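You operate a simulated robot arm through the tools that you are given. There is no shell and no other tool. Be economical: measure what you need, move in short steps, check, and stop when the job is done.

The job below is to be done with a simulated two-armed robot. You get a single attempt, and the scene is never put back.

JOB
Wrap the blue stack in film, box it and tape the carton shut.
Fine: crank till it is wrapped all round, film arm out; both flaps down; run the tape carriage along the whole seam and park it.

The check looks at the end state, three seconds after you hand in, the way a careful person would. Anything else that was tipped, shoved, dropped, spilled or broken makes it a failure.

ROBOT AND FRAMES
Two 7-joint arms with two-finger parallel grippers on one trunk, on a base that drives. Base frame: it is fixed to the floor where the robot stands at the start and does not move with it; the origin is under the middle of the robot, x ahead of it, y to its left, z up. Lengths are in mm, angles in rad, forces in N, time in s.
The left shoulder is at the start at [80, 131, 947], the right one opposite. With the tool pointing down near the work surface each hand reaches from about 380 to 840 mm from the robot's upright axis, wherever it stands, measured 20 degrees to its own side. Places, roughly: back flap of the shipping carton [700, 600, 1100]; bare patch [500, 600, 1000]; film arm [800, 400, 1000]; front flap of the shipping carton [400, 700, 1000]; shipping carton [600, 600, 1000]; tape carriage [700, 800, 1100]; wrapping crank [500, 200, 900]. Payload 1.57 kg a hand.
The TCP of each hand is the grasp point between the finger pads, 30 mm short of the fingertips. In the tool frame z runs along the fingers and y along their closing line. The gripper opens to 110 mm. The fingers are 24 mm wide and 12 mm thick; the gripper's body (48 by 112 mm) begins 78 mm behind the TCP.
Orientation is that of the tool frame in the base frame, as a unit quaternion [x, y, z, w]. With the fingers straight down and closing along the base's y, the tool's x points along the base's -x, its y along +y and its z along -z.

CONTROLS
- The arms move only by the tool drive_tool. It takes "left_commands", "right_commands" or both (then of equal length, played together; a hand with none holds still); each is a list of rows, each a list of 2 entries, a list of its own where there are three numbers: the shift along the base's x, y, z in units of 200 mm (1.0 is 200 mm), then the turn, a rotation vector about the base's x, y, z in units of 90 degrees (1.0 is 90 degrees). In form: [[[x, y, z], [ax, ay, az]], ...]. A call has 1 to 12 rows; each row is the pose to reach, as a shift and turn from the pose commanded when the call began. "left_fingers" and "right_fingers" are, for a hand that has rows, the finger opening in m, from 0 to 0.11, set as the call begins (left out, the last holds). A call with a number of a shift or a turn outside -1 to 1 is refused whole. Each row takes 0.2 s and may step no farther than 50 mm and 0.15 rad from the row before; otherwise, or with a gripper value out of range, the whole call is refused. Where a pose cannot be reached the arm comes as near as it can. A force on the tool above 60 N (or 10 N above the force at the start of the call, whichever is more), or a blocked arm, ends the call early, and 0.2 s more pass. Each finger travels about 108 mm/s and halts on what it meets, pressing with about 35 N; the grip force reading is that of the motor and also rises with nothing between the fingers. The clock runs only during rows and for 0.2 s after the last one: add rows that repeat a pose to give the fingers time. It gives the time, the measured TCP pose, the force on the tool (base axes), the opening and the grip force at its end, in the units of the frame above (readings bear some noise), with the torque about the TCP (base axes, N m) and any sound that the robot's microphone picked up.
- Cameras (640 x 400 px; columns grow to the right, rows downward): "scene" is now at [-56.5, 13.9, 1431]; the picture's right is [0.13, -0.99, 0.00], its down [-0.33, -0.04, -0.94] and it looks along [0.94, 0.12, -0.33] (base axes); focal length 232 px, centre (320, 200). "left" rides on the left gripper at [70, -16, -141] in its tool frame; the picture's right is [0.23, 0.97, 0.00], its down [-0.86, 0.20, -0.48] and it looks along [-0.47, 0.11, 0.88] (tool axes); focal length 222 px, centre (320, 200). "right" rides on the right gripper at [70, 16, -141] in its tool frame; the picture's right is [-0.23, 0.97, 0.00], its down [-0.86, -0.20, -0.48] and it looks along [-0.47, -0.11, 0.88] (tool axes); focal length 222 px, centre (320, 200). There is no depth. A picture from a camera that has moved, and an enlarged one, comes with that camera's place and axes in the base frame and with its lens. The place of the scene camera against the robot may be out by one fixed shift of up to 18 mm in any direction.
- capture(camera): a new picture of that camera. The clock stands still meanwhile.
- roll_base(legs): drives the robot by 1 to 6 legs, each [ahead, left, turn to the left] in mm, mm and rad, along the robot's own axes; the way and the turn of a leg run together, so that a leg with both is an arc; at most 1500 mm and 3.142 rad a leg. The arms and the cameras ride along, it lands a little off, and it stops where it bumps. It gives what a move gives.
- pan_tilt(pan, tilt): turns the head with the scene camera to pan (to the left, within 1.902 rad either way) and tilt (down, from -0.506 to 1.204), counted from straight ahead of the robot. It gives what a move gives.
- inspect(camera, box): a new picture of the part [left, top, right, bottom] of that camera's present view, enlarged. The clock stands still meanwhile.
- close_job(): hands the job in; it is judged then, once.

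Go step by step. Nothing tells you exact positions but the pictures and the camera data: compare them with the known pose of the tool, close in by small moves and look again before you grip or let go. The budget is 120 turns and 100 pictures, counting those below and the enlarged ones. Unless the task says otherwise, let go and move clear before handing in, and close with one line.

The tools are called after ">>>" as name(argument=value, ...) on one line, values as JSON. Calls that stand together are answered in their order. drive_tool: Moves the arms, as the interface text tells. Its arguments: {"type":"object","properties":{"left_commands":{"type":"array"},"left_fingers":{"type":"number"},"right_commands":{"type":"array"},"right_fingers":{"type":"number"}},"required":[]} The other tools are called the same way: roll_base (legs) drives the base; pan_tilt (pan, tilt) turns the head that bears the scene camera; capture (camera) takes a picture; inspect (camera, box) takes an enlarged picture of a part of a camera's view; close_job () hands the job in.

At the start:

```text
time_s: 0.0
left_eef_pos: [319.2, 399.8, 1335.8]
left_orientation: [0.0, 1.0, 0.0, 0.0]
left_contact_force: [0.0, 0.8, 0.6]
left_ft_torque: [0.03, 0.0, 0.04]
left_opening: 110.0
left_grip_force: 0.1
right_eef_pos: [429.2, 64.3, 1309.2]
right_orientation: [-0.001, 1.0, 0.0, 0.0]
right_contact_force: [-0.9, 0.1, 0.3]
right_ft_torque: [0.01, -0.03, 0.04]
right_opening: 110.1
right_grip_force: 0.1
robot x, y, heading: [2.2, 3.0, -0.003]
head pan, tilt: [0.129, 0.333]
```

scene: 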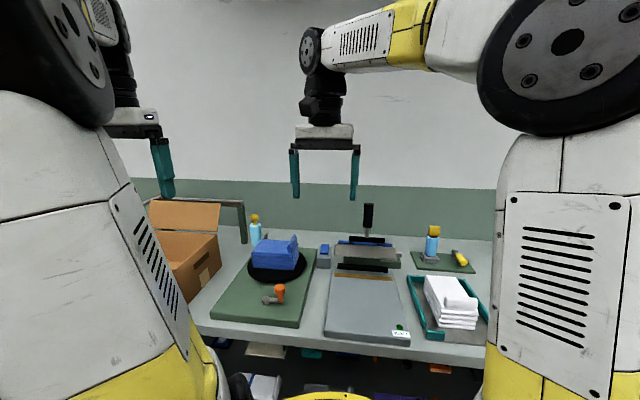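
right: 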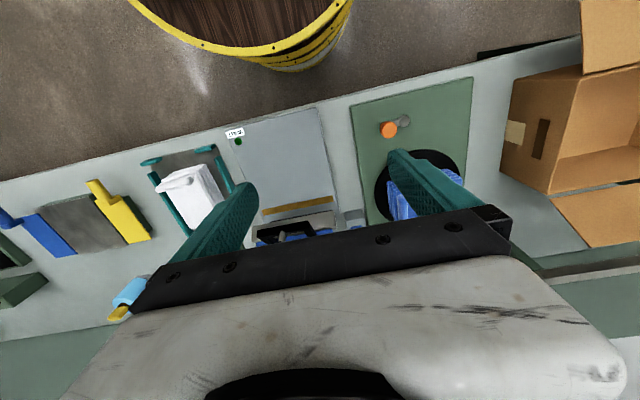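
left: 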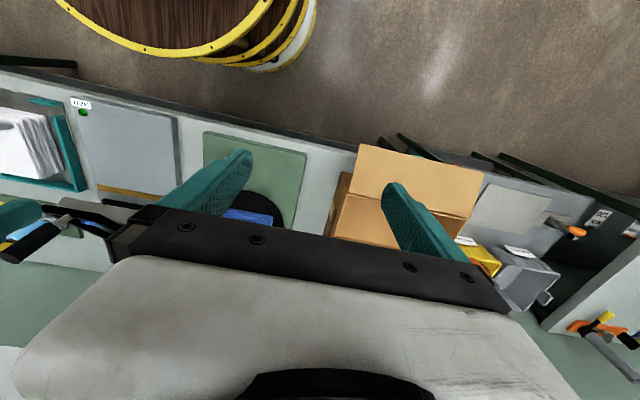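

I see a blue stack on a black turntable with an orange crank in front, a carton further left, and some equipment. I'll turn the head left to see the wrapping station and carton better.

>>> pan_tilt(pan=0.75, tilt=0.6)

>>> capture(camera="scene")

>>> inspect(camera="left", box=[160, 100, 640, 400])

```text
time_s: 1.0
left_eef_pos: [318.5, 399.8, 1335.9]
left_orientation: [0.0, 1.0, -0.001, 0.0]
left_contact_force: [-0.2, -0.1, -0.8]
left_ft_torque: [-0.01, 0.0, 0.01]
left_opening: 109.9
left_grip_force: 0.1
right_eef_pos: [427.9, 64.8, 1309.9]
right_orientation: [-0.001, 1.0, 0.0, 0.0]
right_contact_force: [0.1, -0.4, -0.2]
right_ft_torque: [0.02, -0.02, -0.01]
right_opening: 110.0
right_grip_force: 0.1
robot x, y, heading: [-1.0, 0.1, 0.003]
head pan, tilt: [0.75, 0.6]
```

```text
96 pictures are left
camera scene: at [-84.2, 62.1, 1406.7], right [0.68, -0.73, 0.0], down [-0.41, -0.38, -0.83], along [0.6, 0.56, -0.56], focal length 232 px, centre (320, 200)
```

scene: 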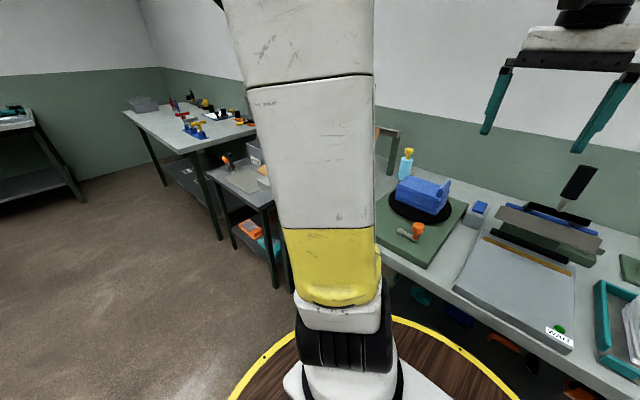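

```text
1.33 times, centred on (400, 250) of left
camera zoom: at [249.9, 384.8, 1476.1], right [-0.23, 0.97, 0.0], down [0.86, 0.2, 0.48], along [0.47, 0.11, -0.88], focal length 296 px, centre (213, 133)
```

zoom: 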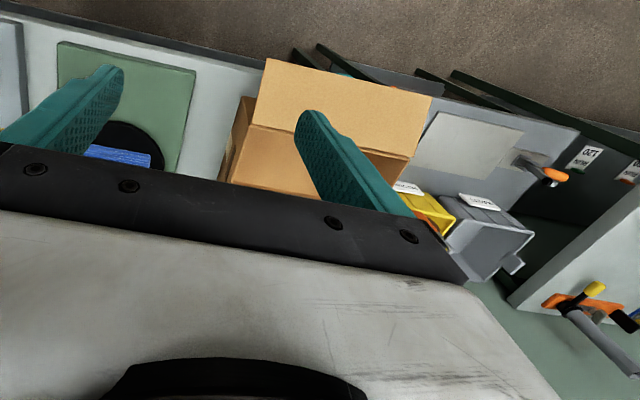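

The left arm hides the carton from the head, so I'll shift the left hand over it and use its own camera, and look at the station with the right.

>>> drive_tool(left_commands=[[[0, 0.25, 0], [0, 0, 0]], [[0, 0.5, 0], [0, 0, 0]], [[0, 0.75, 0], [0, 0, 0]]])

>>> pan_tilt(pan=0.35, tilt=0.6)

>>> capture(camera="left")

>>> capture(camera="scene")

```text
time_s: 1.8
left_eef_pos: [318.7, 549.7, 1337.8]
left_orientation: [0.001, 1.0, 0.001, 0.0]
left_contact_force: [-0.6, -1.4, 0.0]
left_ft_torque: [0.04, -0.05, -0.02]
left_opening: 110.0
left_grip_force: 0.1
right_eef_pos: [428.6, 65.0, 1309.5]
right_orientation: [-0.001, 1.0, 0.0, 0.0]
right_contact_force: [0.6, 0.1, -0.2]
right_ft_torque: [0.03, 0.01, -0.01]
right_opening: 109.9
right_grip_force: 0.1
robot x, y, heading: [0.9, 2.5, -0.001]
head pan, tilt: [0.75, 0.6]
```

```text
time_s: 2.7
left_eef_pos: [319.8, 547.7, 1337.7]
left_orientation: [0.001, 1.0, 0.0, -0.001]
left_contact_force: [0.3, -0.4, -0.4]
left_ft_torque: [-0.01, -0.01, -0.02]
left_opening: 110.0
left_grip_force: 0.0
right_eef_pos: [428.0, 63.0, 1308.5]
right_orientation: [0.0, 1.0, 0.0, 0.001]
right_contact_force: [0.6, 0.2, 0.4]
right_ft_torque: [0.01, 0.01, 0.0]
right_opening: 110.2
right_grip_force: 0.1
robot x, y, heading: [-3.1, 1.4, 0.001]
head pan, tilt: [0.351, 0.6]
```

```text
94 pictures are left
camera left: at [250.0, 533.4, 1477.4], right [-0.23, 0.97, 0.0], down [0.86, 0.2, 0.48], along [0.47, 0.11, -0.88], focal length 222 px, centre (320, 200)
```

left: 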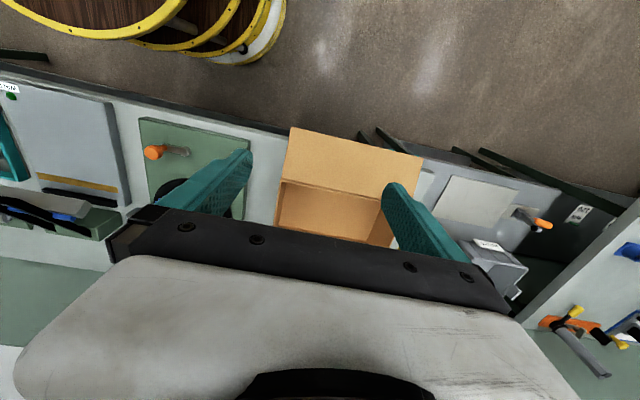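

```text
93 pictures are left
camera scene: at [-65.9, 32.4, 1406.6], right [0.34, -0.94, 0.0], down [-0.53, -0.19, -0.82], along [0.77, 0.28, -0.57], focal length 232 px, centre (320, 200)
```

scene: 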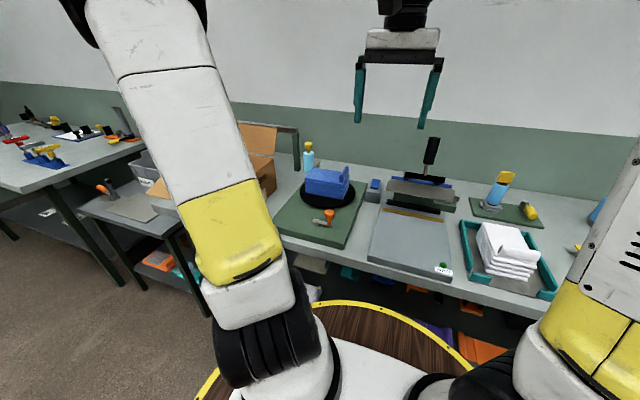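

Let me zoom on the wrap station and the carton/gantry area.

>>> inspect(camera="scene", box=[230, 110, 390, 260])

>>> inspect(camera="left", box=[120, 80, 560, 300])

```text
2.67 times, centred on (310, 185) of scene
camera zoom: at [-65.9, 32.4, 1406.6], right [0.34, -0.94, 0.0], down [-0.53, -0.19, -0.82], along [0.77, 0.28, -0.57], focal length 620 px, centre (347, 240)
```

zoom: 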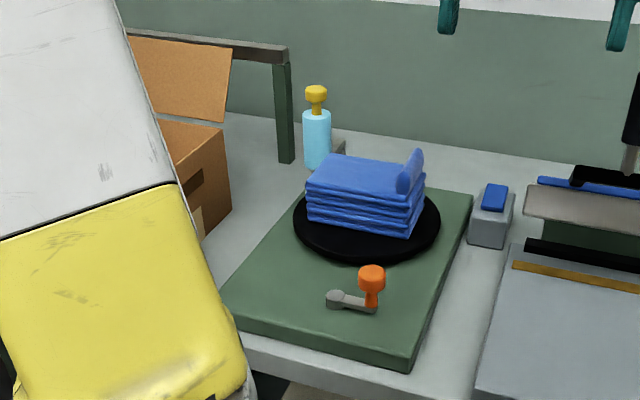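

```text
1.45 times, centred on (340, 190) of left
camera zoom: at [250.0, 533.4, 1477.4], right [-0.23, 0.97, 0.0], down [0.86, 0.2, 0.48], along [0.47, 0.11, -0.88], focal length 323 px, centre (291, 214)
```

zoom: 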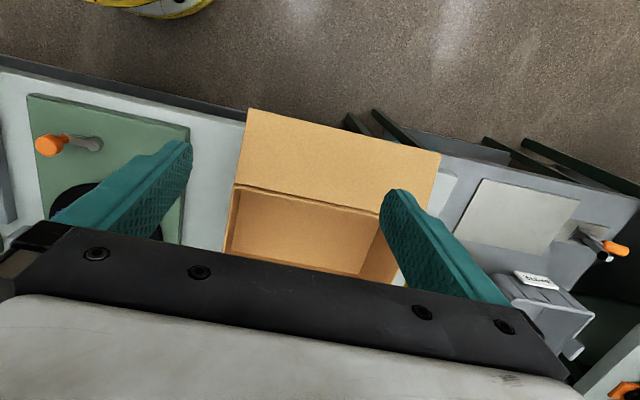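

The cyan post with the yellow knob at about (800,400) should be the film arm, with the crank at about (490,205). The carton is out of reach from here, so I'll drive left along the table and look again.

>>> roll_base(legs=[[0, 300, 0]])

>>> pan_tilt(pan=0.0, tilt=0.65)

>>> capture(camera="scene")

>>> capture(camera="left")

>>> capture(camera="right")

```text
time_s: 4.7
left_eef_pos: [318.5, 848.5, 1337.9]
left_orientation: [-0.002, 1.0, 0.0, 0.0]
left_contact_force: [0.2, -0.2, -0.6]
left_ft_torque: [0.0, 0.03, -0.03]
left_opening: 110.1
left_grip_force: 0.1
right_eef_pos: [428.0, 366.1, 1310.0]
right_orientation: [-0.001, 1.0, 0.0, 0.0]
right_contact_force: [0.7, 0.0, 0.0]
right_ft_torque: [0.05, 0.0, -0.01]
right_opening: 110.0
right_grip_force: 0.1
robot x, y, heading: [3.3, 302.8, 0.007]
head pan, tilt: [0.351, 0.6]
```

```text
time_s: 5.6
left_eef_pos: [317.8, 849.1, 1337.2]
left_orientation: [-0.001, 1.0, 0.0, 0.001]
left_contact_force: [0.4, 0.1, -0.9]
left_ft_torque: [0.03, -0.01, -0.01]
left_opening: 110.3
left_grip_force: 0.0
right_eef_pos: [428.3, 366.6, 1310.2]
right_orientation: [-0.001, 1.0, 0.0, 0.0]
right_contact_force: [0.4, -1.4, -0.7]
right_ft_torque: [0.0, -0.02, 0.01]
right_opening: 110.2
right_grip_force: 0.0
robot x, y, heading: [-0.7, 297.7, -0.0]
head pan, tilt: [0.0, 0.649]
```

```text
90 pictures are left
camera scene: at [-62.3, 302.4, 1402.4], right [0.0, -1.0, 0.0], down [-0.6, 0.0, -0.8], along [0.8, 0.0, -0.6], focal length 232 px, centre (320, 200)
```

scene: 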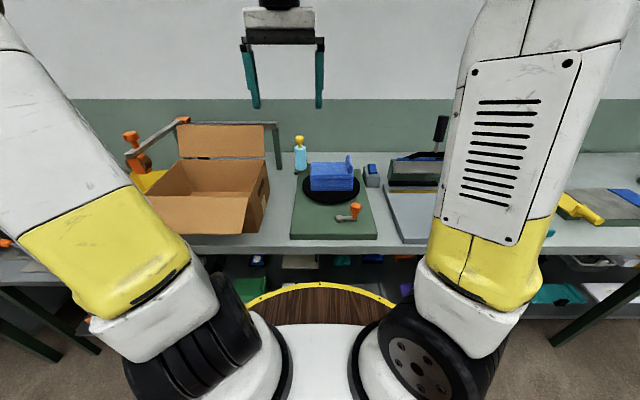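

```text
89 pictures are left
camera left: at [249.3, 834.4, 1477.4], right [-0.23, 0.97, 0.0], down [0.85, 0.2, 0.48], along [0.47, 0.11, -0.88], focal length 222 px, centre (320, 200)
```

left: 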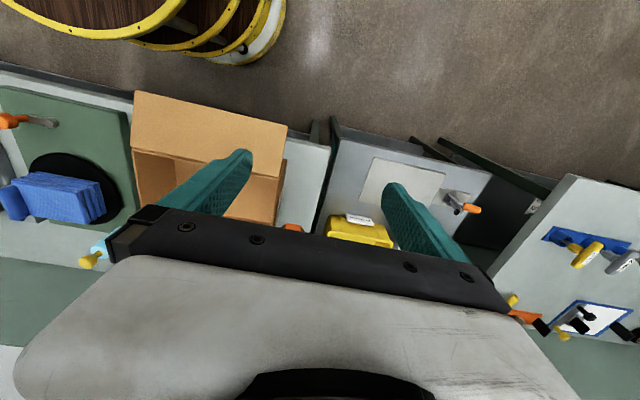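

```text
88 pictures are left
camera right: at [358.4, 380.9, 1452.3], right [0.22, 0.97, 0.0], down [0.86, -0.2, 0.48], along [0.47, -0.11, -0.88], focal length 222 px, centre (320, 200)
```

right: 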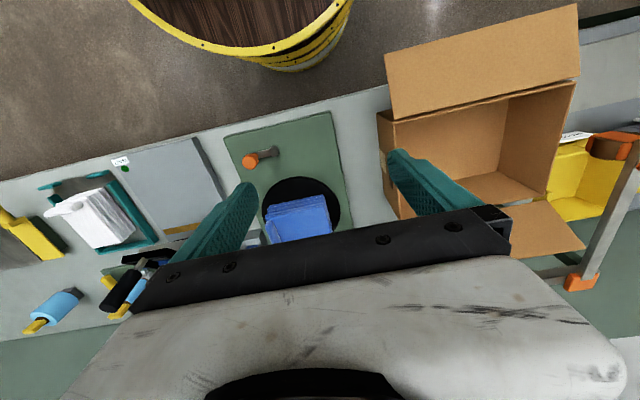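

Now I'll zoom on the carton with its tape gantry, the turntable, and the film arm.

>>> inspect(camera="scene", box=[100, 100, 300, 240])

>>> inspect(camera="scene", box=[270, 120, 410, 250])

>>> inspect(camera="right", box=[380, 0, 640, 300])

```text
2.86 times, centred on (200, 170) of scene
camera zoom: at [-62.3, 302.4, 1402.4], right [0.0, -1.0, 0.0], down [-0.6, 0.0, -0.8], along [0.8, 0.0, -0.6], focal length 664 px, centre (663, 286)
```

zoom: 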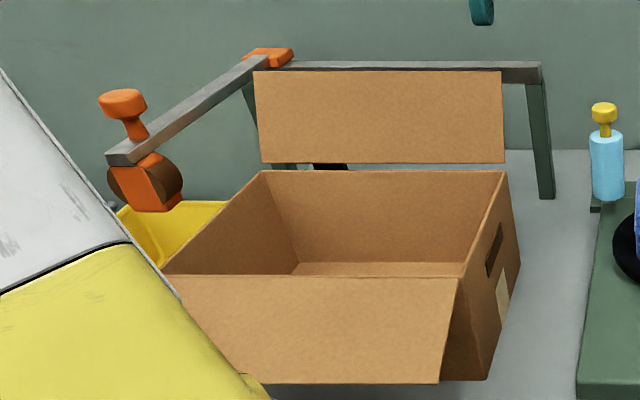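

```text
3.08 times, centred on (340, 185) of scene
camera zoom: at [-62.3, 302.4, 1402.4], right [0.0, -1.0, 0.0], down [-0.6, 0.0, -0.8], along [0.8, 0.0, -0.6], focal length 715 px, centre (258, 246)
```

zoom: 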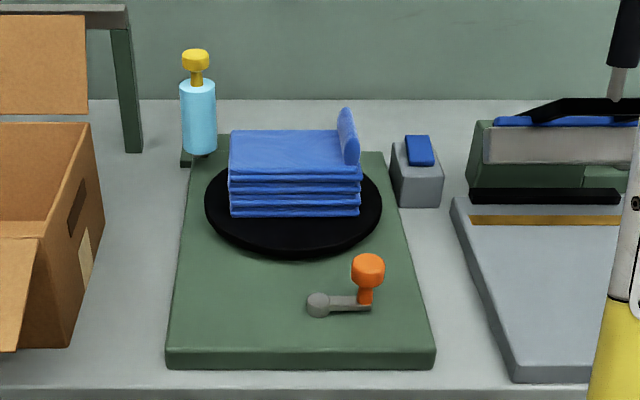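

```text
1.33 times, centred on (510, 150) of right
camera zoom: at [358.4, 380.9, 1452.3], right [0.22, 0.97, 0.0], down [0.86, -0.2, 0.48], along [0.47, -0.11, -0.88], focal length 296 px, centre (67, 267)
```

zoom: 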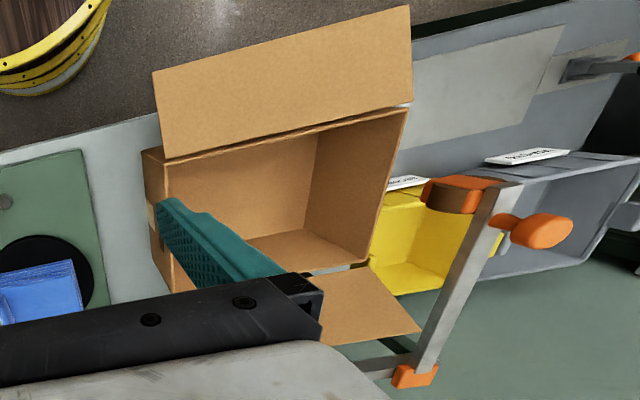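

The tape carriage is a slider on a rear rail, with an orange knob at its front end, sitting left of the carton. I'll bring the right hand's camera over the turntable and film arm to see how the film arm works.

>>> drive_tool(right_commands=[[[0.23, 0.02, -0.1], [0, 0, 0]], [[0.46, 0.04, -0.2], [0, 0, 0]], [[0.69, 0.06, -0.3], [0, 0, 0]], [[0.9, 0.06, -0.4], [0, 0, 0]], [[1.0, 0.06, -0.55], [0, 0, 0]], [[1.0, 0.06, -0.75], [0, 0, 0]]])

>>> capture(camera="right")

```text
refused: row 1 steps farther than a row can; nothing moved
```

```text
84 pictures are left
camera right: at [358.4, 380.9, 1452.3], right [0.22, 0.97, 0.0], down [0.86, -0.2, 0.48], along [0.47, -0.11, -0.88], focal length 222 px, centre (320, 200)
```

right: 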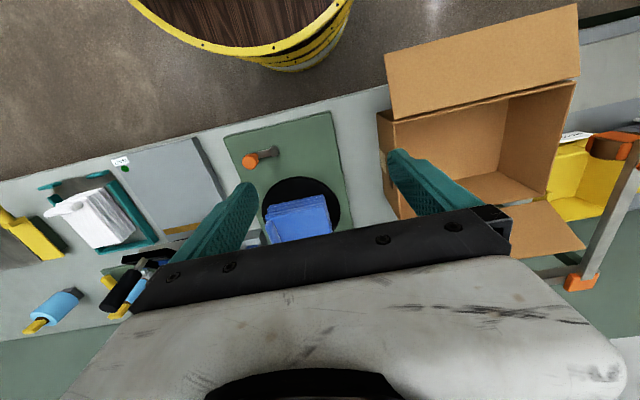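

The step was too long; I'll repeat with shorter rows.

>>> drive_tool(right_commands=[[[0.2, 0.01, -0.12], [0, 0, 0]], [[0.4, 0.02, -0.24], [0, 0, 0]], [[0.6, 0.03, -0.36], [0, 0, 0]], [[0.8, 0.04, -0.48], [0, 0, 0]], [[1.0, 0.05, -0.6], [0, 0, 0]], [[1.0, 0.05, -0.7], [0, 0, 0]]])

>>> capture(camera="right")

```text
time_s: 7.0
left_eef_pos: [319.0, 848.9, 1336.4]
left_orientation: [-0.001, 1.0, 0.001, 0.0]
left_contact_force: [1.2, 0.9, 0.5]
left_ft_torque: [0.0, 0.02, -0.03]
left_opening: 110.0
left_grip_force: 0.0
right_eef_pos: [629.4, 374.6, 1169.8]
right_orientation: [-0.001, 1.0, 0.0, -0.001]
right_contact_force: [0.2, 0.0, 0.1]
right_ft_torque: [0.01, -0.02, -0.01]
right_opening: 110.3
right_grip_force: 0.0
robot x, y, heading: [0.4, 301.6, 0.004]
head pan, tilt: [0.0, 0.649]
```

```text
83 pictures are left
camera right: at [559.4, 390.4, 1311.9], right [0.23, 0.97, 0.0], down [0.86, -0.2, 0.48], along [0.47, -0.11, -0.88], focal length 222 px, centre (320, 200)
```

right: 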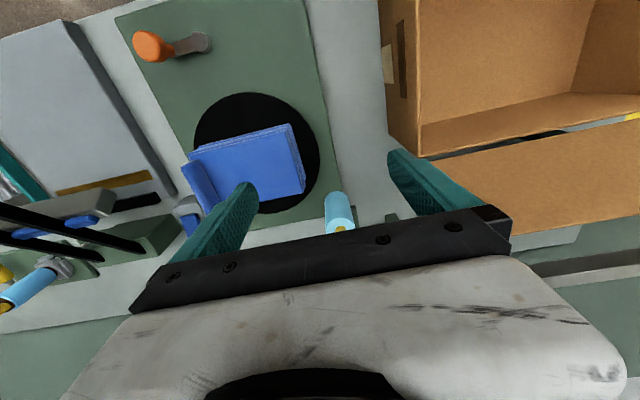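

>>> inspect(camera="right", box=[120, 0, 400, 240])

>>> inspect(camera="scene", box=[280, 125, 340, 185])

```text
1.67 times, centred on (260, 120) of right
camera zoom: at [559.4, 390.4, 1311.9], right [0.23, 0.97, 0.0], down [0.86, -0.2, 0.48], along [0.47, -0.11, -0.88], focal length 370 px, centre (420, 333)
```

zoom: 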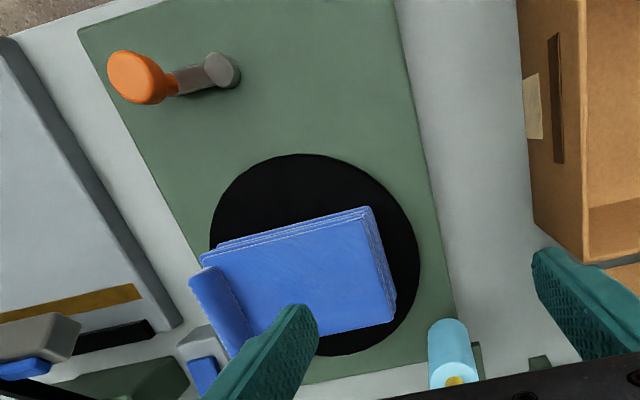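

```text
6.67 times, centred on (310, 155) of scene
camera zoom: at [-62.2, 302.4, 1402.4], right [0.0, -1.0, 0.0], down [-0.6, 0.0, -0.8], along [0.8, 0.0, -0.6], focal length 1549 px, centre (387, 500)
```

zoom: 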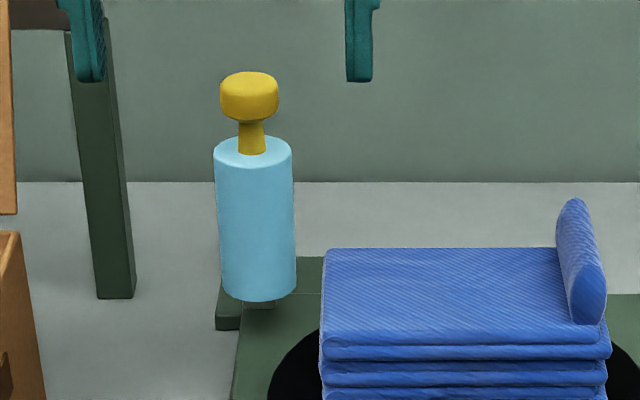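

The film roll seems to stand at about (745,376) on a short arm, with a pivot block behind it. I'll look straight down on it.

>>> drive_tool(right_commands=[[[0.2, 0.0, 0.1], [0, 0, 0]], [[0.4, 0.0, 0.15], [0, 0, 0]], [[0.6, 0.0, 0.15], [0, 0, 0]]])

>>> inspect(camera="right", box=[200, 40, 460, 240])

```text
time_s: 7.8
left_eef_pos: [319.4, 849.6, 1337.4]
left_orientation: [0.001, 1.0, 0.0, 0.0]
left_contact_force: [0.4, 0.3, -0.2]
left_ft_torque: [0.0, -0.04, 0.02]
left_opening: 109.9
left_grip_force: 0.0
right_eef_pos: [699.8, 373.5, 1194.5]
right_orientation: [-0.001, 1.0, -0.001, 0.0]
right_contact_force: [-0.4, 0.5, 0.4]
right_ft_torque: [0.02, -0.02, 0.04]
right_opening: 110.0
right_grip_force: 0.0
right hand out of reach, approached as far as the arm can: row 2, 3
robot x, y, heading: [-0.7, 300.0, 0.0]
head pan, tilt: [0.0, 0.649]
```

```text
2.00 times, centred on (330, 140) of right
camera zoom: at [629.7, 388.7, 1336.4], right [0.22, 0.97, 0.0], down [0.86, -0.2, 0.48], along [0.47, -0.11, -0.88], focal length 444 px, centre (300, 320)
```

zoom: 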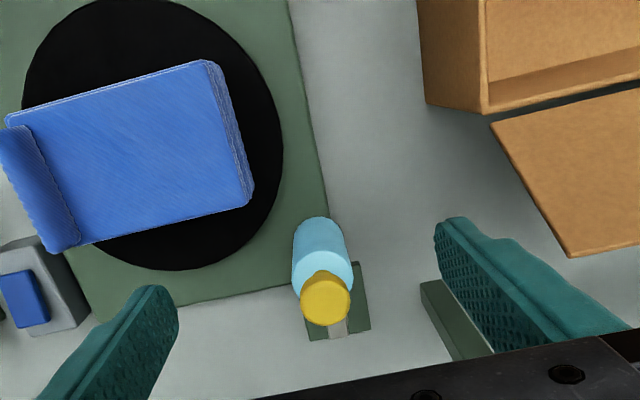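

The film roll's arm pivots from a block behind it; it looks "out" now with no film on the stack. I'll bring the right hand over the crank and the left hand toward the film knob.

>>> drive_tool(right_commands=[[[-0.15, -0.12, 0], [0, 0, 0]], [[-0.3, -0.25, 0], [0, 0, 0]], [[-0.45, -0.38, 0], [0, 0, 0]], [[-0.6, -0.5, 0], [0, 0, 0]], [[-0.75, -0.62, 0], [0, 0, 0]], [[-0.88, -0.75, 0], [0, 0, 0]], [[-1.0, -0.9, 0], [0, 0, 0]]], left_commands=[[[0.14, -0.14, 0], [0, 0, 0]], [[0.28, -0.28, 0], [0, 0, 0]], [[0.42, -0.42, 0], [0, 0, 0]], [[0.56, -0.56, 0], [0, 0, 0]], [[0.7, -0.7, 0], [0, 0, 0]], [[0.84, -0.84, 0], [0, 0, 0]], [[1.0, -1.0, 0], [0, 0, 0]]])

```text
time_s: 9.4
left_eef_pos: [519.3, 650.9, 1339.5]
left_orientation: [-0.001, 1.0, 0.0, 0.0]
left_contact_force: [0.1, 1.0, -0.3]
left_ft_torque: [-0.04, 0.03, 0.04]
left_opening: 110.2
left_grip_force: 0.1
right_eef_pos: [497.4, 191.1, 1193.9]
right_orientation: [-0.002, 1.0, 0.0, 0.0]
right_contact_force: [-0.4, 1.2, 0.8]
right_ft_torque: [-0.01, -0.02, -0.02]
right_opening: 109.7
right_grip_force: 0.1
robot x, y, heading: [0.3, 301.1, -0.0]
head pan, tilt: [0.0, 0.649]
```

>>> drive_tool(left_commands=[[[0.05, -0.23, 0], [0, 0, 0]], [[0.1, -0.46, 0], [0, 0, 0]], [[0.15, -0.7, 0], [0, 0, 0]], [[0.2, -0.93, 0], [0, 0, 0]], [[0.3, -1.0, -0.2], [0, 0, 0]], [[0.4, -1.0, -0.4], [0, 0, 0]], [[0.5, -1.0, -0.6], [0, 0, 0]], [[0.6, -1.0, -0.75], [0, 0, 0]]], right_commands=[[[-0.08, 0, -0.1], [0, 0, 0]], [[-0.08, 0, -0.2], [0, 0, 0]], [[-0.08, 0, -0.3], [0, 0, 0]], [[-0.08, 0, -0.35], [0, 0, 0]], [[-0.08, 0, -0.4], [0, 0, 0]], [[-0.08, 0, -0.45], [0, 0, 0]], [[-0.08, 0, -0.5], [0, 0, 0]], [[-0.08, 0, -0.5], [0, 0, 0]]], right_fingers=0.07, left_fingers=0.08)

>>> capture(camera="left")

>>> capture(camera="right")

>>> capture(camera="scene")

```text
time_s: 11.2
left_eef_pos: [639.1, 452.3, 1184.6]
left_orientation: [-0.001, 1.0, 0.001, 0.0]
left_contact_force: [0.0, -0.1, 0.1]
left_ft_torque: [-0.03, 0.0, 0.01]
left_opening: 79.8
left_grip_force: 0.1
right_eef_pos: [481.6, 191.8, 1093.7]
right_orientation: [-0.001, 1.0, 0.0, -0.001]
right_contact_force: [0.2, 0.0, -0.3]
right_ft_torque: [0.0, 0.0, 0.0]
right_opening: 69.8
right_grip_force: 0.1
robot x, y, heading: [-1.2, 298.0, -0.001]
head pan, tilt: [0.0, 0.649]
```

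```text
79 pictures are left
camera left: at [570.6, 437.1, 1325.1], right [-0.23, 0.97, 0.0], down [0.85, 0.2, 0.48], along [0.47, 0.11, -0.88], focal length 222 px, centre (320, 200)
```

left: 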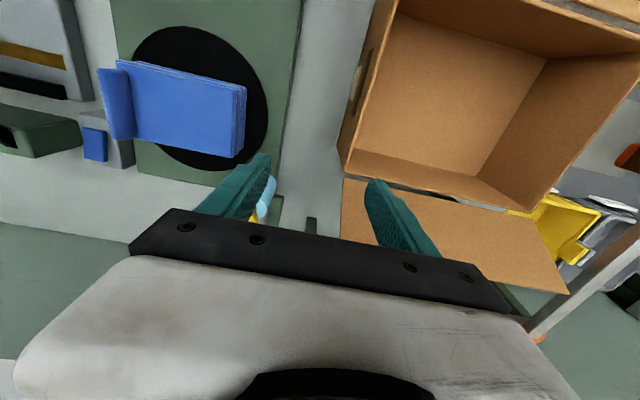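

```text
78 pictures are left
camera right: at [412.4, 206.4, 1235.5], right [0.22, 0.97, 0.0], down [0.86, -0.2, 0.48], along [0.47, -0.11, -0.88], focal length 222 px, centre (320, 200)
```

right: 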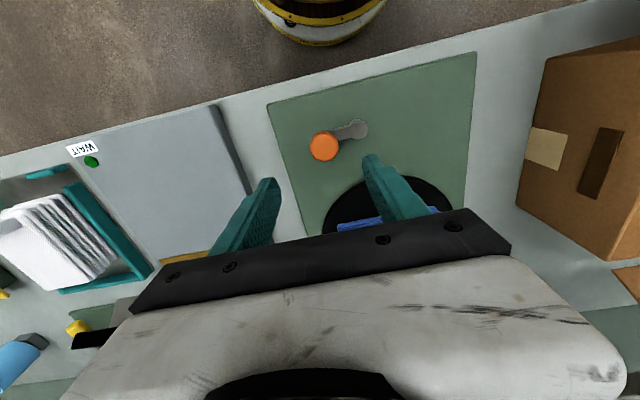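

```text
77 pictures are left
camera scene: at [-62.5, 302.2, 1402.3], right [0.0, -1.0, 0.0], down [-0.6, 0.0, -0.8], along [0.8, 0.0, -0.6], focal length 232 px, centre (320, 200)
```

scene: 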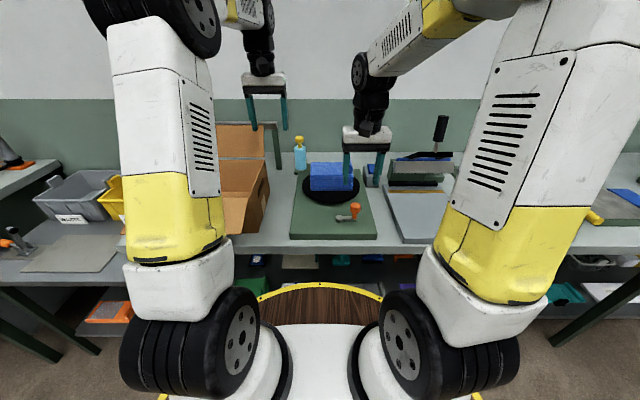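

The right hand is right over the crank knob. Now the left hand moves above the film knob, estimated at (762,377,1064).

>>> drive_tool(left_commands=[[[0.12, -0.19, 0], [0, 0, 0]], [[0.24, -0.37, 0], [0, 0, 0]], [[0.45, -0.37, -0.1], [0, 0, 0]], [[0.6, -0.37, -0.22], [0, 0, 0]], [[0.6, -0.37, -0.25], [0, 0, 0]]])

>>> capture(camera="left")

>>> inspect(camera="scene", box=[230, 100, 350, 220])

```text
time_s: 12.4
left_eef_pos: [758.9, 376.4, 1135.1]
left_orientation: [0.0, 1.0, 0.0, -0.001]
left_contact_force: [-0.4, -1.2, -1.3]
left_ft_torque: [-0.02, -0.01, 0.0]
left_opening: 80.1
left_grip_force: 0.1
right_eef_pos: [483.0, 191.2, 1091.8]
right_orientation: [0.0, 1.0, 0.0, 0.0]
right_contact_force: [0.1, 0.0, 0.7]
right_ft_torque: [-0.01, -0.02, -0.01]
right_opening: 69.7
right_grip_force: 0.1
robot x, y, heading: [-1.1, 300.2, -0.0]
head pan, tilt: [0.0, 0.649]
```

```text
76 pictures are left
camera left: at [689.3, 361.2, 1275.7], right [-0.23, 0.97, 0.0], down [0.86, 0.2, 0.48], along [0.46, 0.11, -0.88], focal length 222 px, centre (320, 200)
```

left: 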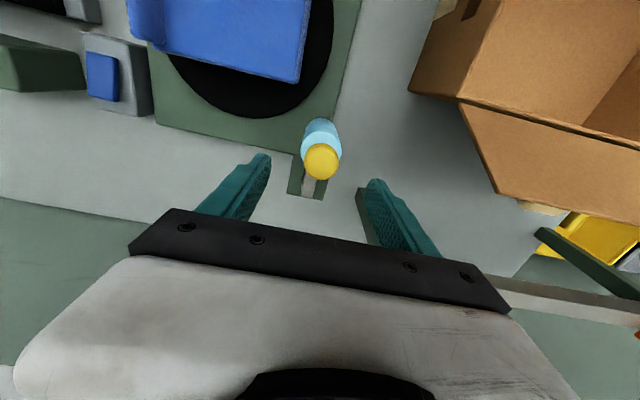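

```text
3.33 times, centred on (290, 160) of scene
camera zoom: at [-61.9, 302.2, 1402.4], right [0.0, -1.0, 0.0], down [-0.6, 0.0, -0.8], along [0.8, 0.0, -0.6], focal length 774 px, centre (420, 333)
```

zoom: 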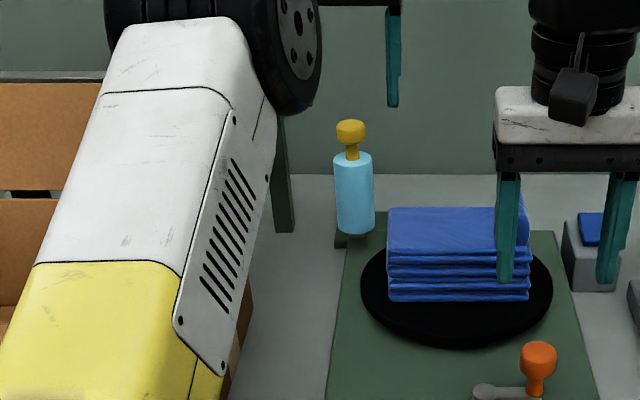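

The film knob sits between the fingers at about (757,378). I'll go down and grip it.

>>> drive_tool(left_commands=[[[-0.01, 0.01, -0.17], [0, 0, 0]], [[-0.01, 0.01, -0.33], [0, 0, 0]]])

>>> drive_tool(left_commands=[[[0, 0, 0], [0, 0, 0]], [[0, 0, 0], [0, 0, 0]], [[0, 0, 0], [0, 0, 0]]], left_fingers=0.02)

>>> capture(camera="left")

```text
time_s: 13.0
left_eef_pos: [757.1, 378.0, 1070.3]
left_orientation: [-0.001, 1.0, 0.0, 0.0]
left_contact_force: [0.8, 0.1, -0.7]
left_ft_torque: [0.02, 0.02, 0.01]
left_opening: 80.0
left_grip_force: 0.0
right_eef_pos: [482.6, 191.5, 1093.0]
right_orientation: [0.0, 1.0, 0.0, 0.0]
right_contact_force: [-0.1, 0.0, 0.3]
right_ft_torque: [0.0, -0.01, 0.01]
right_opening: 70.0
right_grip_force: 0.0
robot x, y, heading: [-3.6, 297.7, 0.003]
head pan, tilt: [0.0, 0.649]
```

```text
time_s: 13.8
left_eef_pos: [756.1, 378.5, 1070.5]
left_orientation: [-0.001, 1.0, 0.0, 0.0]
left_contact_force: [-1.2, -0.5, -2.5]
left_ft_torque: [-0.03, -0.14, 0.0]
left_opening: 43.0
left_grip_force: 45.0
right_eef_pos: [481.8, 190.9, 1092.1]
right_orientation: [-0.001, 1.0, -0.001, 0.001]
right_contact_force: [0.0, 0.1, -0.7]
right_ft_torque: [0.0, 0.01, 0.02]
right_opening: 70.1
right_grip_force: 0.0
robot x, y, heading: [-1.4, 301.7, -0.002]
head pan, tilt: [0.0, 0.649]
```

```text
74 pictures are left
camera left: at [686.9, 362.9, 1210.1], right [-0.23, 0.97, 0.0], down [0.86, 0.2, 0.48], along [0.47, 0.11, -0.88], focal length 222 px, centre (320, 200)
```

left: 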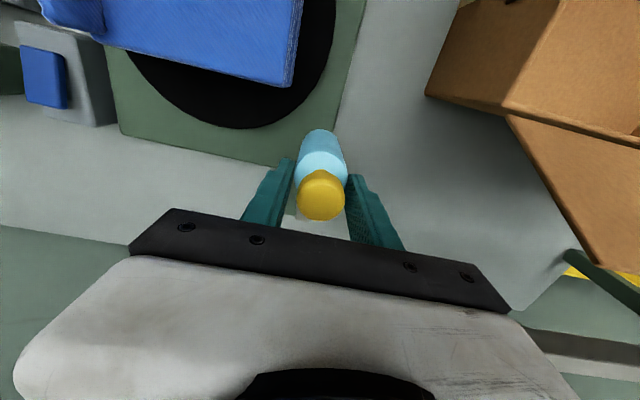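

Gripped (43 mm). I'll try swinging it gently toward the turntable along an arc about the pivot block at about (840,378).

>>> drive_tool(left_commands=[[[0.005, -0.055, 0], [0, 0, 0]], [[0.02, -0.11, 0], [0, 0, 0]], [[0.035, -0.16, 0], [0, 0, 0]], [[0.035, -0.16, 0], [0, 0, 0]]])

>>> capture(camera="left")

```text
time_s: 14.4
left_eef_pos: [757.7, 376.4, 1070.0]
left_orientation: [-0.011, 1.0, 0.012, -0.006]
left_contact_force: [-5.1, 6.2, 5.2]
left_ft_torque: [0.58, 1.0, 0.02]
left_opening: 43.5
left_grip_force: 44.8
right_eef_pos: [482.5, 193.3, 1092.7]
right_orientation: [-0.003, 1.0, 0.0, 0.0]
right_contact_force: [0.0, 0.2, 0.3]
right_ft_torque: [-0.03, 0.01, 0.01]
right_opening: 69.8
right_grip_force: 0.1
robot x, y, heading: [-1.3, 302.7, 0.003]
head pan, tilt: [0.0, 0.649]
stopped in row 3 (left hand): the force on the tool passed its limit at 68 N (the readings are from after the stop); the commanded pose is now the measured one
```

```text
73 pictures are left
camera left: at [689.9, 356.1, 1210.2], right [-0.25, 0.97, 0.03], down [0.86, 0.21, 0.47], along [0.45, 0.14, -0.88], focal length 222 px, centre (320, 200)
```

left: 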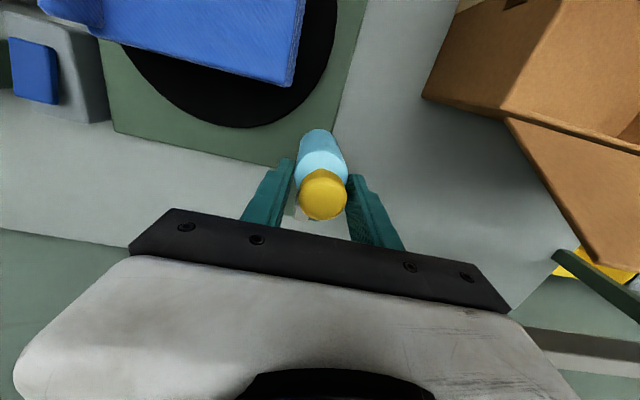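

It won't go further in, so it is likely already at its "in" stop: crank first, swing out later. I'll release and raise the left hand, and lower the right hand onto the crank knob.

>>> drive_tool(left_commands=[[[0, 0, 0], [-0.0153, -0.0076, -0.014]], [[0, 0.008, 0], [-0.0153, -0.0076, -0.014]], [[0, 0.008, 0.25], [-0.0153, -0.0076, -0.014]], [[0, 0.008, 0.5], [-0.0153, -0.0076, -0.014]]], left_fingers=0.08, right_commands=[[[-0.02, 0, -0.12], [0, 0, 0]], [[-0.02, 0, -0.25], [0, 0, 0]], [[-0.02, 0, -0.4], [0, 0, 0]], [[-0.02, 0, -0.58], [0, 0, 0]]])

>>> capture(camera="right")

>>> inspect(camera="scene", box=[280, 120, 420, 250])

```text
time_s: 15.4
left_eef_pos: [744.9, 376.8, 1169.4]
left_orientation: [0.001, 1.0, -0.001, 0.0]
left_contact_force: [-0.3, -0.3, -1.0]
left_ft_torque: [0.01, 0.02, -0.01]
left_opening: 80.1
left_grip_force: 0.1
left hand out of reach, approached as far as the arm can: row 4
right_eef_pos: [479.7, 194.7, 976.3]
right_orientation: [-0.003, 1.0, -0.001, 0.0]
right_contact_force: [0.3, -0.4, 0.1]
right_ft_torque: [0.03, 0.05, -0.03]
right_opening: 69.9
right_grip_force: 0.1
robot x, y, heading: [-0.3, 301.6, -0.0]
head pan, tilt: [0.0, 0.649]
```

```text
72 pictures are left
camera right: at [408.9, 209.1, 1119.2], right [0.22, 0.98, 0.0], down [0.86, -0.19, 0.48], along [0.47, -0.11, -0.88], focal length 222 px, centre (320, 200)
```

right: 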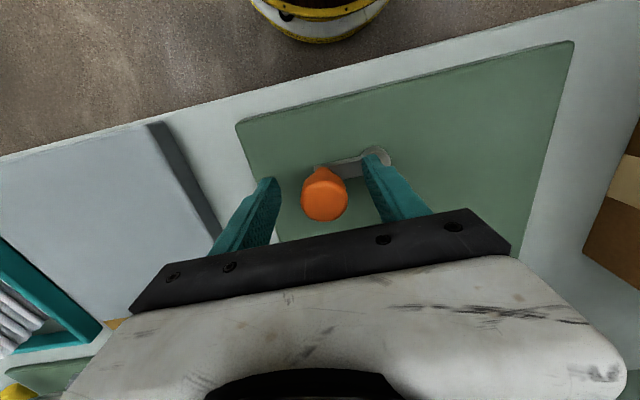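

```text
3.08 times, centred on (350, 185) of scene
camera zoom: at [-62.4, 302.6, 1402.4], right [0.0, -1.0, 0.0], down [-0.6, 0.0, -0.8], along [0.8, 0.0, -0.6], focal length 715 px, centre (228, 246)
```

zoom: 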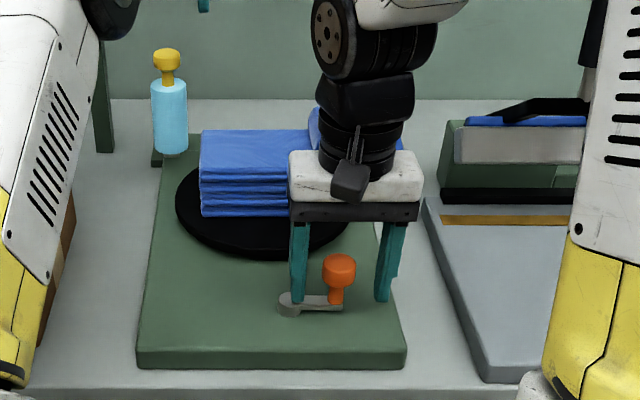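

The crank knob is between the fingers. I'll close on it.

>>> drive_tool(right_commands=[[[0, -0.005, -0.02], [0, 0, 0]], [[0, -0.005, -0.02], [0, 0, 0]], [[0, -0.005, -0.02], [0, 0, 0]]], right_fingers=0.015)

>>> inspect(camera="scene", box=[280, 120, 420, 250])

```text
time_s: 16.2
left_eef_pos: [745.4, 379.3, 1169.1]
left_orientation: [0.002, 1.0, -0.001, 0.001]
left_contact_force: [0.3, -0.4, 0.6]
left_ft_torque: [0.02, 0.01, -0.01]
left_opening: 79.9
left_grip_force: 0.1
right_eef_pos: [479.8, 195.6, 973.7]
right_orientation: [-0.005, 1.0, 0.0, 0.001]
right_contact_force: [0.4, 27.8, 19.2]
right_ft_torque: [0.55, 0.22, -0.04]
right_opening: 31.3
right_grip_force: 40.1
robot x, y, heading: [0.9, 299.0, 0.005]
head pan, tilt: [0.0, 0.649]
```

```text
3.08 times, centred on (350, 185) of scene
camera zoom: at [-62.9, 304.2, 1402.3], right [0.01, -1.0, 0.0], down [-0.6, 0.0, -0.8], along [0.8, 0.0, -0.6], focal length 715 px, centre (228, 246)
```

zoom: 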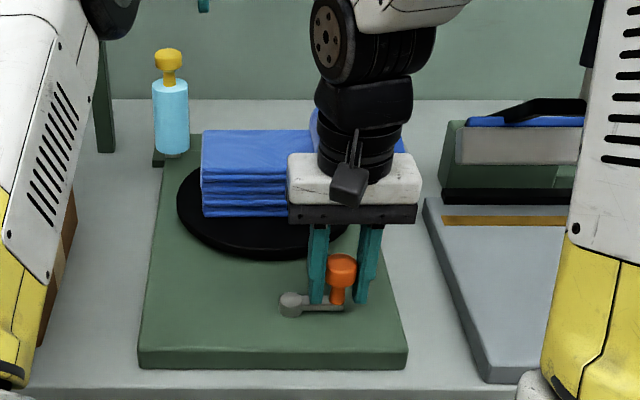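

Grip is on the knob (31 mm), but the tips are pressing on the crank arm a bit. I'll lift slightly, then crank a quarter turn counter-clockwise and look.

>>> drive_tool(right_commands=[[[0, 0.01, 0.03], [0, 0, 0]], [[0.0595, 0.0178, 0.03], [0, 0, 0]], [[0.115, 0.0408, 0.03], [0, 0, 0]], [[0.1626, 0.0774, 0.03], [0, 0, 0]], [[0.199, 0.125, 0.03], [0, 0, 0]], [[0.222, 0.18, 0.03], [0, 0, 0]], [[0.23, 0.24, 0.03], [0, 0, 0]]])

>>> inspect(camera="scene", box=[280, 120, 420, 250])

>>> capture(camera="right")

```text
time_s: 17.8
left_eef_pos: [746.0, 375.8, 1169.0]
left_orientation: [0.001, 1.0, 0.0, 0.0]
left_contact_force: [-0.6, 0.0, 0.2]
left_ft_torque: [0.0, 0.02, 0.01]
left_opening: 80.0
left_grip_force: 0.1
right_eef_pos: [525.2, 239.1, 977.9]
right_orientation: [-0.002, 1.0, -0.001, 0.0]
right_contact_force: [-7.1, 0.3, -25.4]
right_ft_torque: [-0.06, -0.25, 0.01]
right_opening: 31.1
right_grip_force: 40.3
robot x, y, heading: [2.0, 299.3, 0.008]
head pan, tilt: [0.0, 0.649]
```

```text
3.08 times, centred on (350, 185) of scene
camera zoom: at [-62.0, 302.4, 1402.4], right [0.0, -1.0, 0.0], down [-0.6, 0.0, -0.8], along [0.8, 0.0, -0.6], focal length 715 px, centre (228, 246)
```

zoom: 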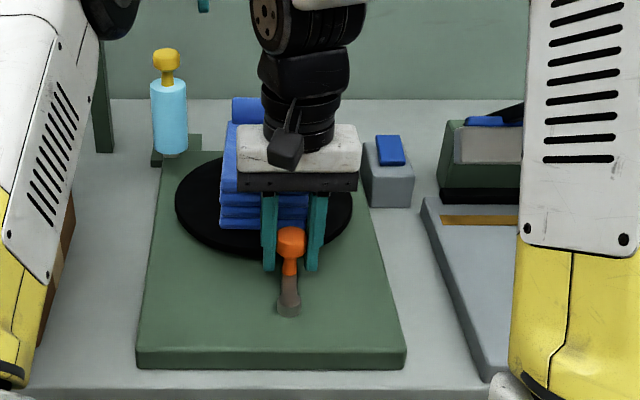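

```text
68 pictures are left
camera right: at [455.4, 254.4, 1120.4], right [0.22, 0.97, 0.0], down [0.86, -0.2, 0.48], along [0.47, -0.11, -0.88], focal length 222 px, centre (320, 200)
```

right: 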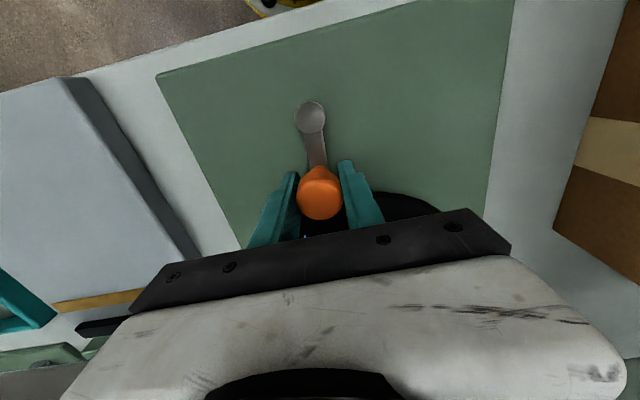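

The crank turns the table 1:1. I'll go on half a turn and look for film.

>>> drive_tool(right_commands=[[[-0.03, 0.1125, -0.01], [0, 0, 0]], [[-0.1125, 0.195, -0.01], [0, 0, 0]], [[-0.225, 0.225, -0.01], [0, 0, 0]], [[-0.3375, 0.195, -0.01], [0, 0, 0]], [[-0.42, 0.1125, -0.01], [0, 0, 0]], [[-0.45, 0, -0.01], [0, 0, 0]]])

>>> inspect(camera="scene", box=[280, 120, 420, 250])

```text
time_s: 19.2
left_eef_pos: [745.5, 377.7, 1169.3]
left_orientation: [0.002, 1.0, -0.002, 0.0]
left_contact_force: [-0.7, 0.5, -0.4]
left_ft_torque: [-0.03, -0.04, 0.0]
left_opening: 79.9
left_grip_force: 0.1
right_eef_pos: [434.0, 238.9, 978.7]
right_orientation: [-0.002, 1.0, 0.001, 0.004]
right_contact_force: [6.4, 0.6, 28.6]
right_ft_torque: [-0.05, 0.75, 0.01]
right_opening: 30.9
right_grip_force: 40.0
robot x, y, heading: [0.3, 300.3, 0.001]
head pan, tilt: [0.0, 0.649]
```

```text
3.08 times, centred on (350, 185) of scene
camera zoom: at [-62.7, 303.0, 1402.4], right [0.0, -1.0, 0.0], down [-0.6, 0.0, -0.8], along [0.8, 0.0, -0.6], focal length 715 px, centre (228, 246)
```

zoom: 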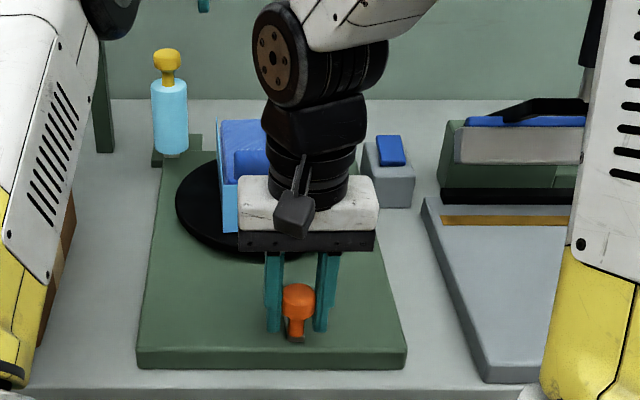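

Film is now going on the faces. I'll continue another three quarters of a turn.

>>> drive_tool(right_commands=[[[0.03, -0.1125, 0.005], [0, 0, 0]], [[0.1125, -0.195, 0.005], [0, 0, 0]], [[0.225, -0.225, 0.005], [0, 0, 0]], [[0.3375, -0.195, 0.005], [0, 0, 0]], [[0.42, -0.1125, 0.005], [0, 0, 0]], [[0.45, 0, 0.005], [0, 0, 0]], [[0.42, 0.1125, 0.005], [0, 0, 0]], [[0.3375, 0.195, 0.005], [0, 0, 0]], [[0.225, 0.225, 0.005], [0, 0, 0]]])

>>> inspect(camera="scene", box=[280, 120, 420, 250])

>>> inspect(camera="left", box=[80, 0, 400, 200])

```text
time_s: 21.2
left_eef_pos: [746.9, 379.0, 1168.4]
left_orientation: [0.002, 1.0, -0.001, 0.0]
left_contact_force: [0.9, -0.5, -0.2]
left_ft_torque: [-0.02, 0.01, -0.01]
left_opening: 79.9
left_grip_force: 0.0
right_eef_pos: [477.6, 286.6, 977.8]
right_orientation: [-0.005, 1.0, -0.001, -0.002]
right_contact_force: [-1.1, 19.0, -11.3]
right_ft_torque: [-0.07, 0.75, -0.03]
right_opening: 30.9
right_grip_force: 39.3
robot x, y, heading: [4.4, 303.5, 0.005]
head pan, tilt: [0.0, 0.649]
```

```text
3.08 times, centred on (350, 185) of scene
camera zoom: at [-62.3, 303.7, 1402.4], right [0.0, -1.0, 0.0], down [-0.6, 0.0, -0.8], along [0.8, 0.0, -0.6], focal length 715 px, centre (228, 246)
```

zoom: 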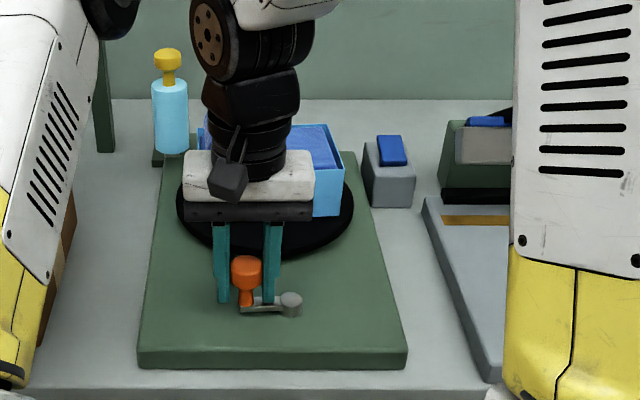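

```text
2.00 times, centred on (240, 100) of left
camera zoom: at [676.3, 364.1, 1308.6], right [-0.22, 0.97, 0.0], down [0.86, 0.2, 0.48], along [0.47, 0.1, -0.88], focal length 444 px, centre (480, 400)
```

zoom: 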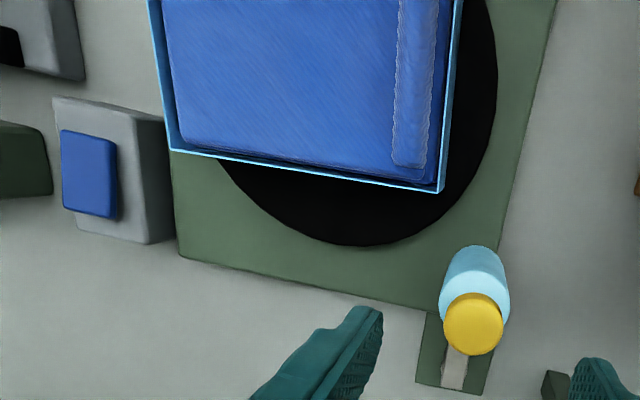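

Film panels are visible on at least three sides. I'll release the crank, lift the right hand away and check all round.

>>> drive_tool(right_commands=[[[0, -0.02, 0.01], [0, 0, 0]], [[0, -0.02, 0.01], [0, 0, 0]], [[0, -0.02, 0.2], [0, 0, 0]], [[-0.1, -0.1, 0.4], [0, 0, 0]], [[-0.2, -0.3, 0.5], [0, 0, 0]], [[-0.3, -0.5, 0.6], [0, 0, 0]]], right_fingers=0.08)

>>> inspect(camera="scene", box=[280, 120, 420, 250])

>>> capture(camera="right")

```text
time_s: 22.6
left_eef_pos: [746.7, 378.7, 1168.8]
left_orientation: [0.002, 1.0, -0.001, 0.0]
left_contact_force: [-0.2, -0.2, -0.9]
left_ft_torque: [-0.05, 0.02, 0.03]
left_opening: 80.1
left_grip_force: 0.0
right_eef_pos: [422.1, 184.1, 1097.1]
right_orientation: [-0.003, 1.0, -0.001, -0.001]
right_contact_force: [0.5, 0.4, -0.9]
right_ft_torque: [-0.04, 0.04, 0.0]
right_opening: 80.0
right_grip_force: 0.1
robot x, y, heading: [-2.7, 302.4, 0.004]
head pan, tilt: [0.0, 0.649]
```

```text
3.08 times, centred on (350, 185) of scene
camera zoom: at [-62.1, 303.0, 1402.4], right [0.0, -1.0, 0.0], down [-0.6, 0.0, -0.8], along [0.8, 0.0, -0.6], focal length 715 px, centre (228, 246)
```

zoom: 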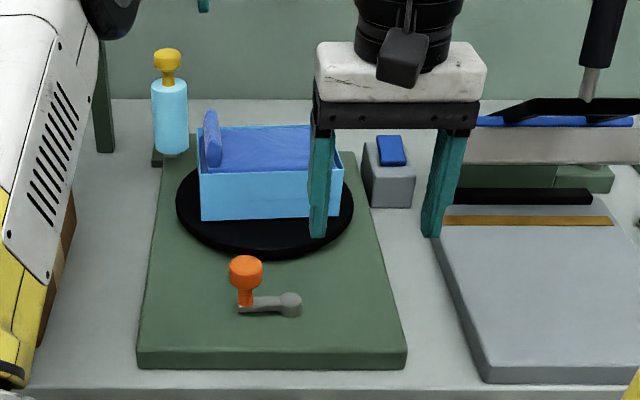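

```text
63 pictures are left
camera right: at [351.7, 199.6, 1240.1], right [0.22, 0.98, 0.0], down [0.86, -0.19, 0.48], along [0.47, -0.11, -0.88], focal length 222 px, centre (320, 200)
```

right: 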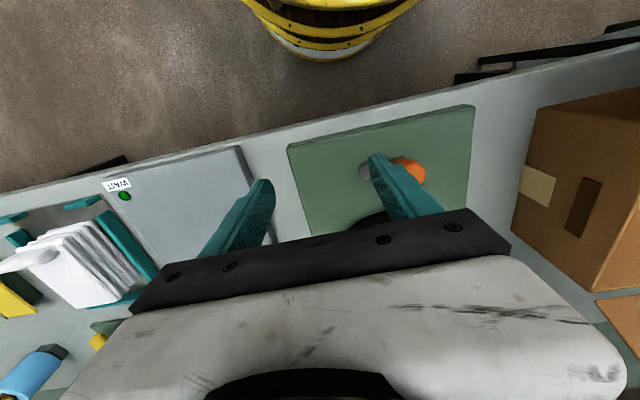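

All four sides are filmed. Now back to the film arm with the left hand: descend above the knob first.

>>> drive_tool(left_commands=[[[0, 0, -0.2], [0, 0, 0]], [[0, 0, -0.32], [0, 0, 0]]])

>>> capture(camera="left")

```text
time_s: 23.2
left_eef_pos: [745.9, 376.7, 1104.8]
left_orientation: [0.002, 1.0, -0.002, 0.001]
left_contact_force: [0.0, -0.6, -0.7]
left_ft_torque: [0.0, 0.01, 0.0]
left_opening: 80.2
left_grip_force: 0.1
right_eef_pos: [421.2, 183.7, 1097.3]
right_orientation: [-0.003, 1.0, 0.0, 0.0]
right_contact_force: [-0.1, 0.8, 0.7]
right_ft_torque: [0.0, -0.04, 0.0]
right_opening: 80.1
right_grip_force: 0.0
robot x, y, heading: [-1.8, 300.5, 0.005]
head pan, tilt: [0.0, 0.649]
```

```text
62 pictures are left
camera left: at [675.4, 362.7, 1244.1], right [-0.22, 0.97, 0.0], down [0.86, 0.2, 0.48], along [0.47, 0.1, -0.88], focal length 222 px, centre (320, 200)
```

left: 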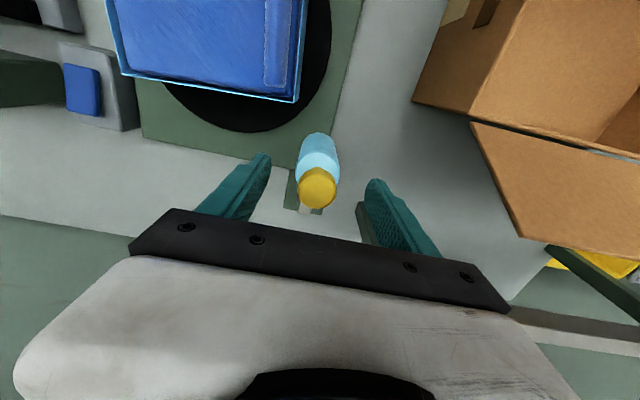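

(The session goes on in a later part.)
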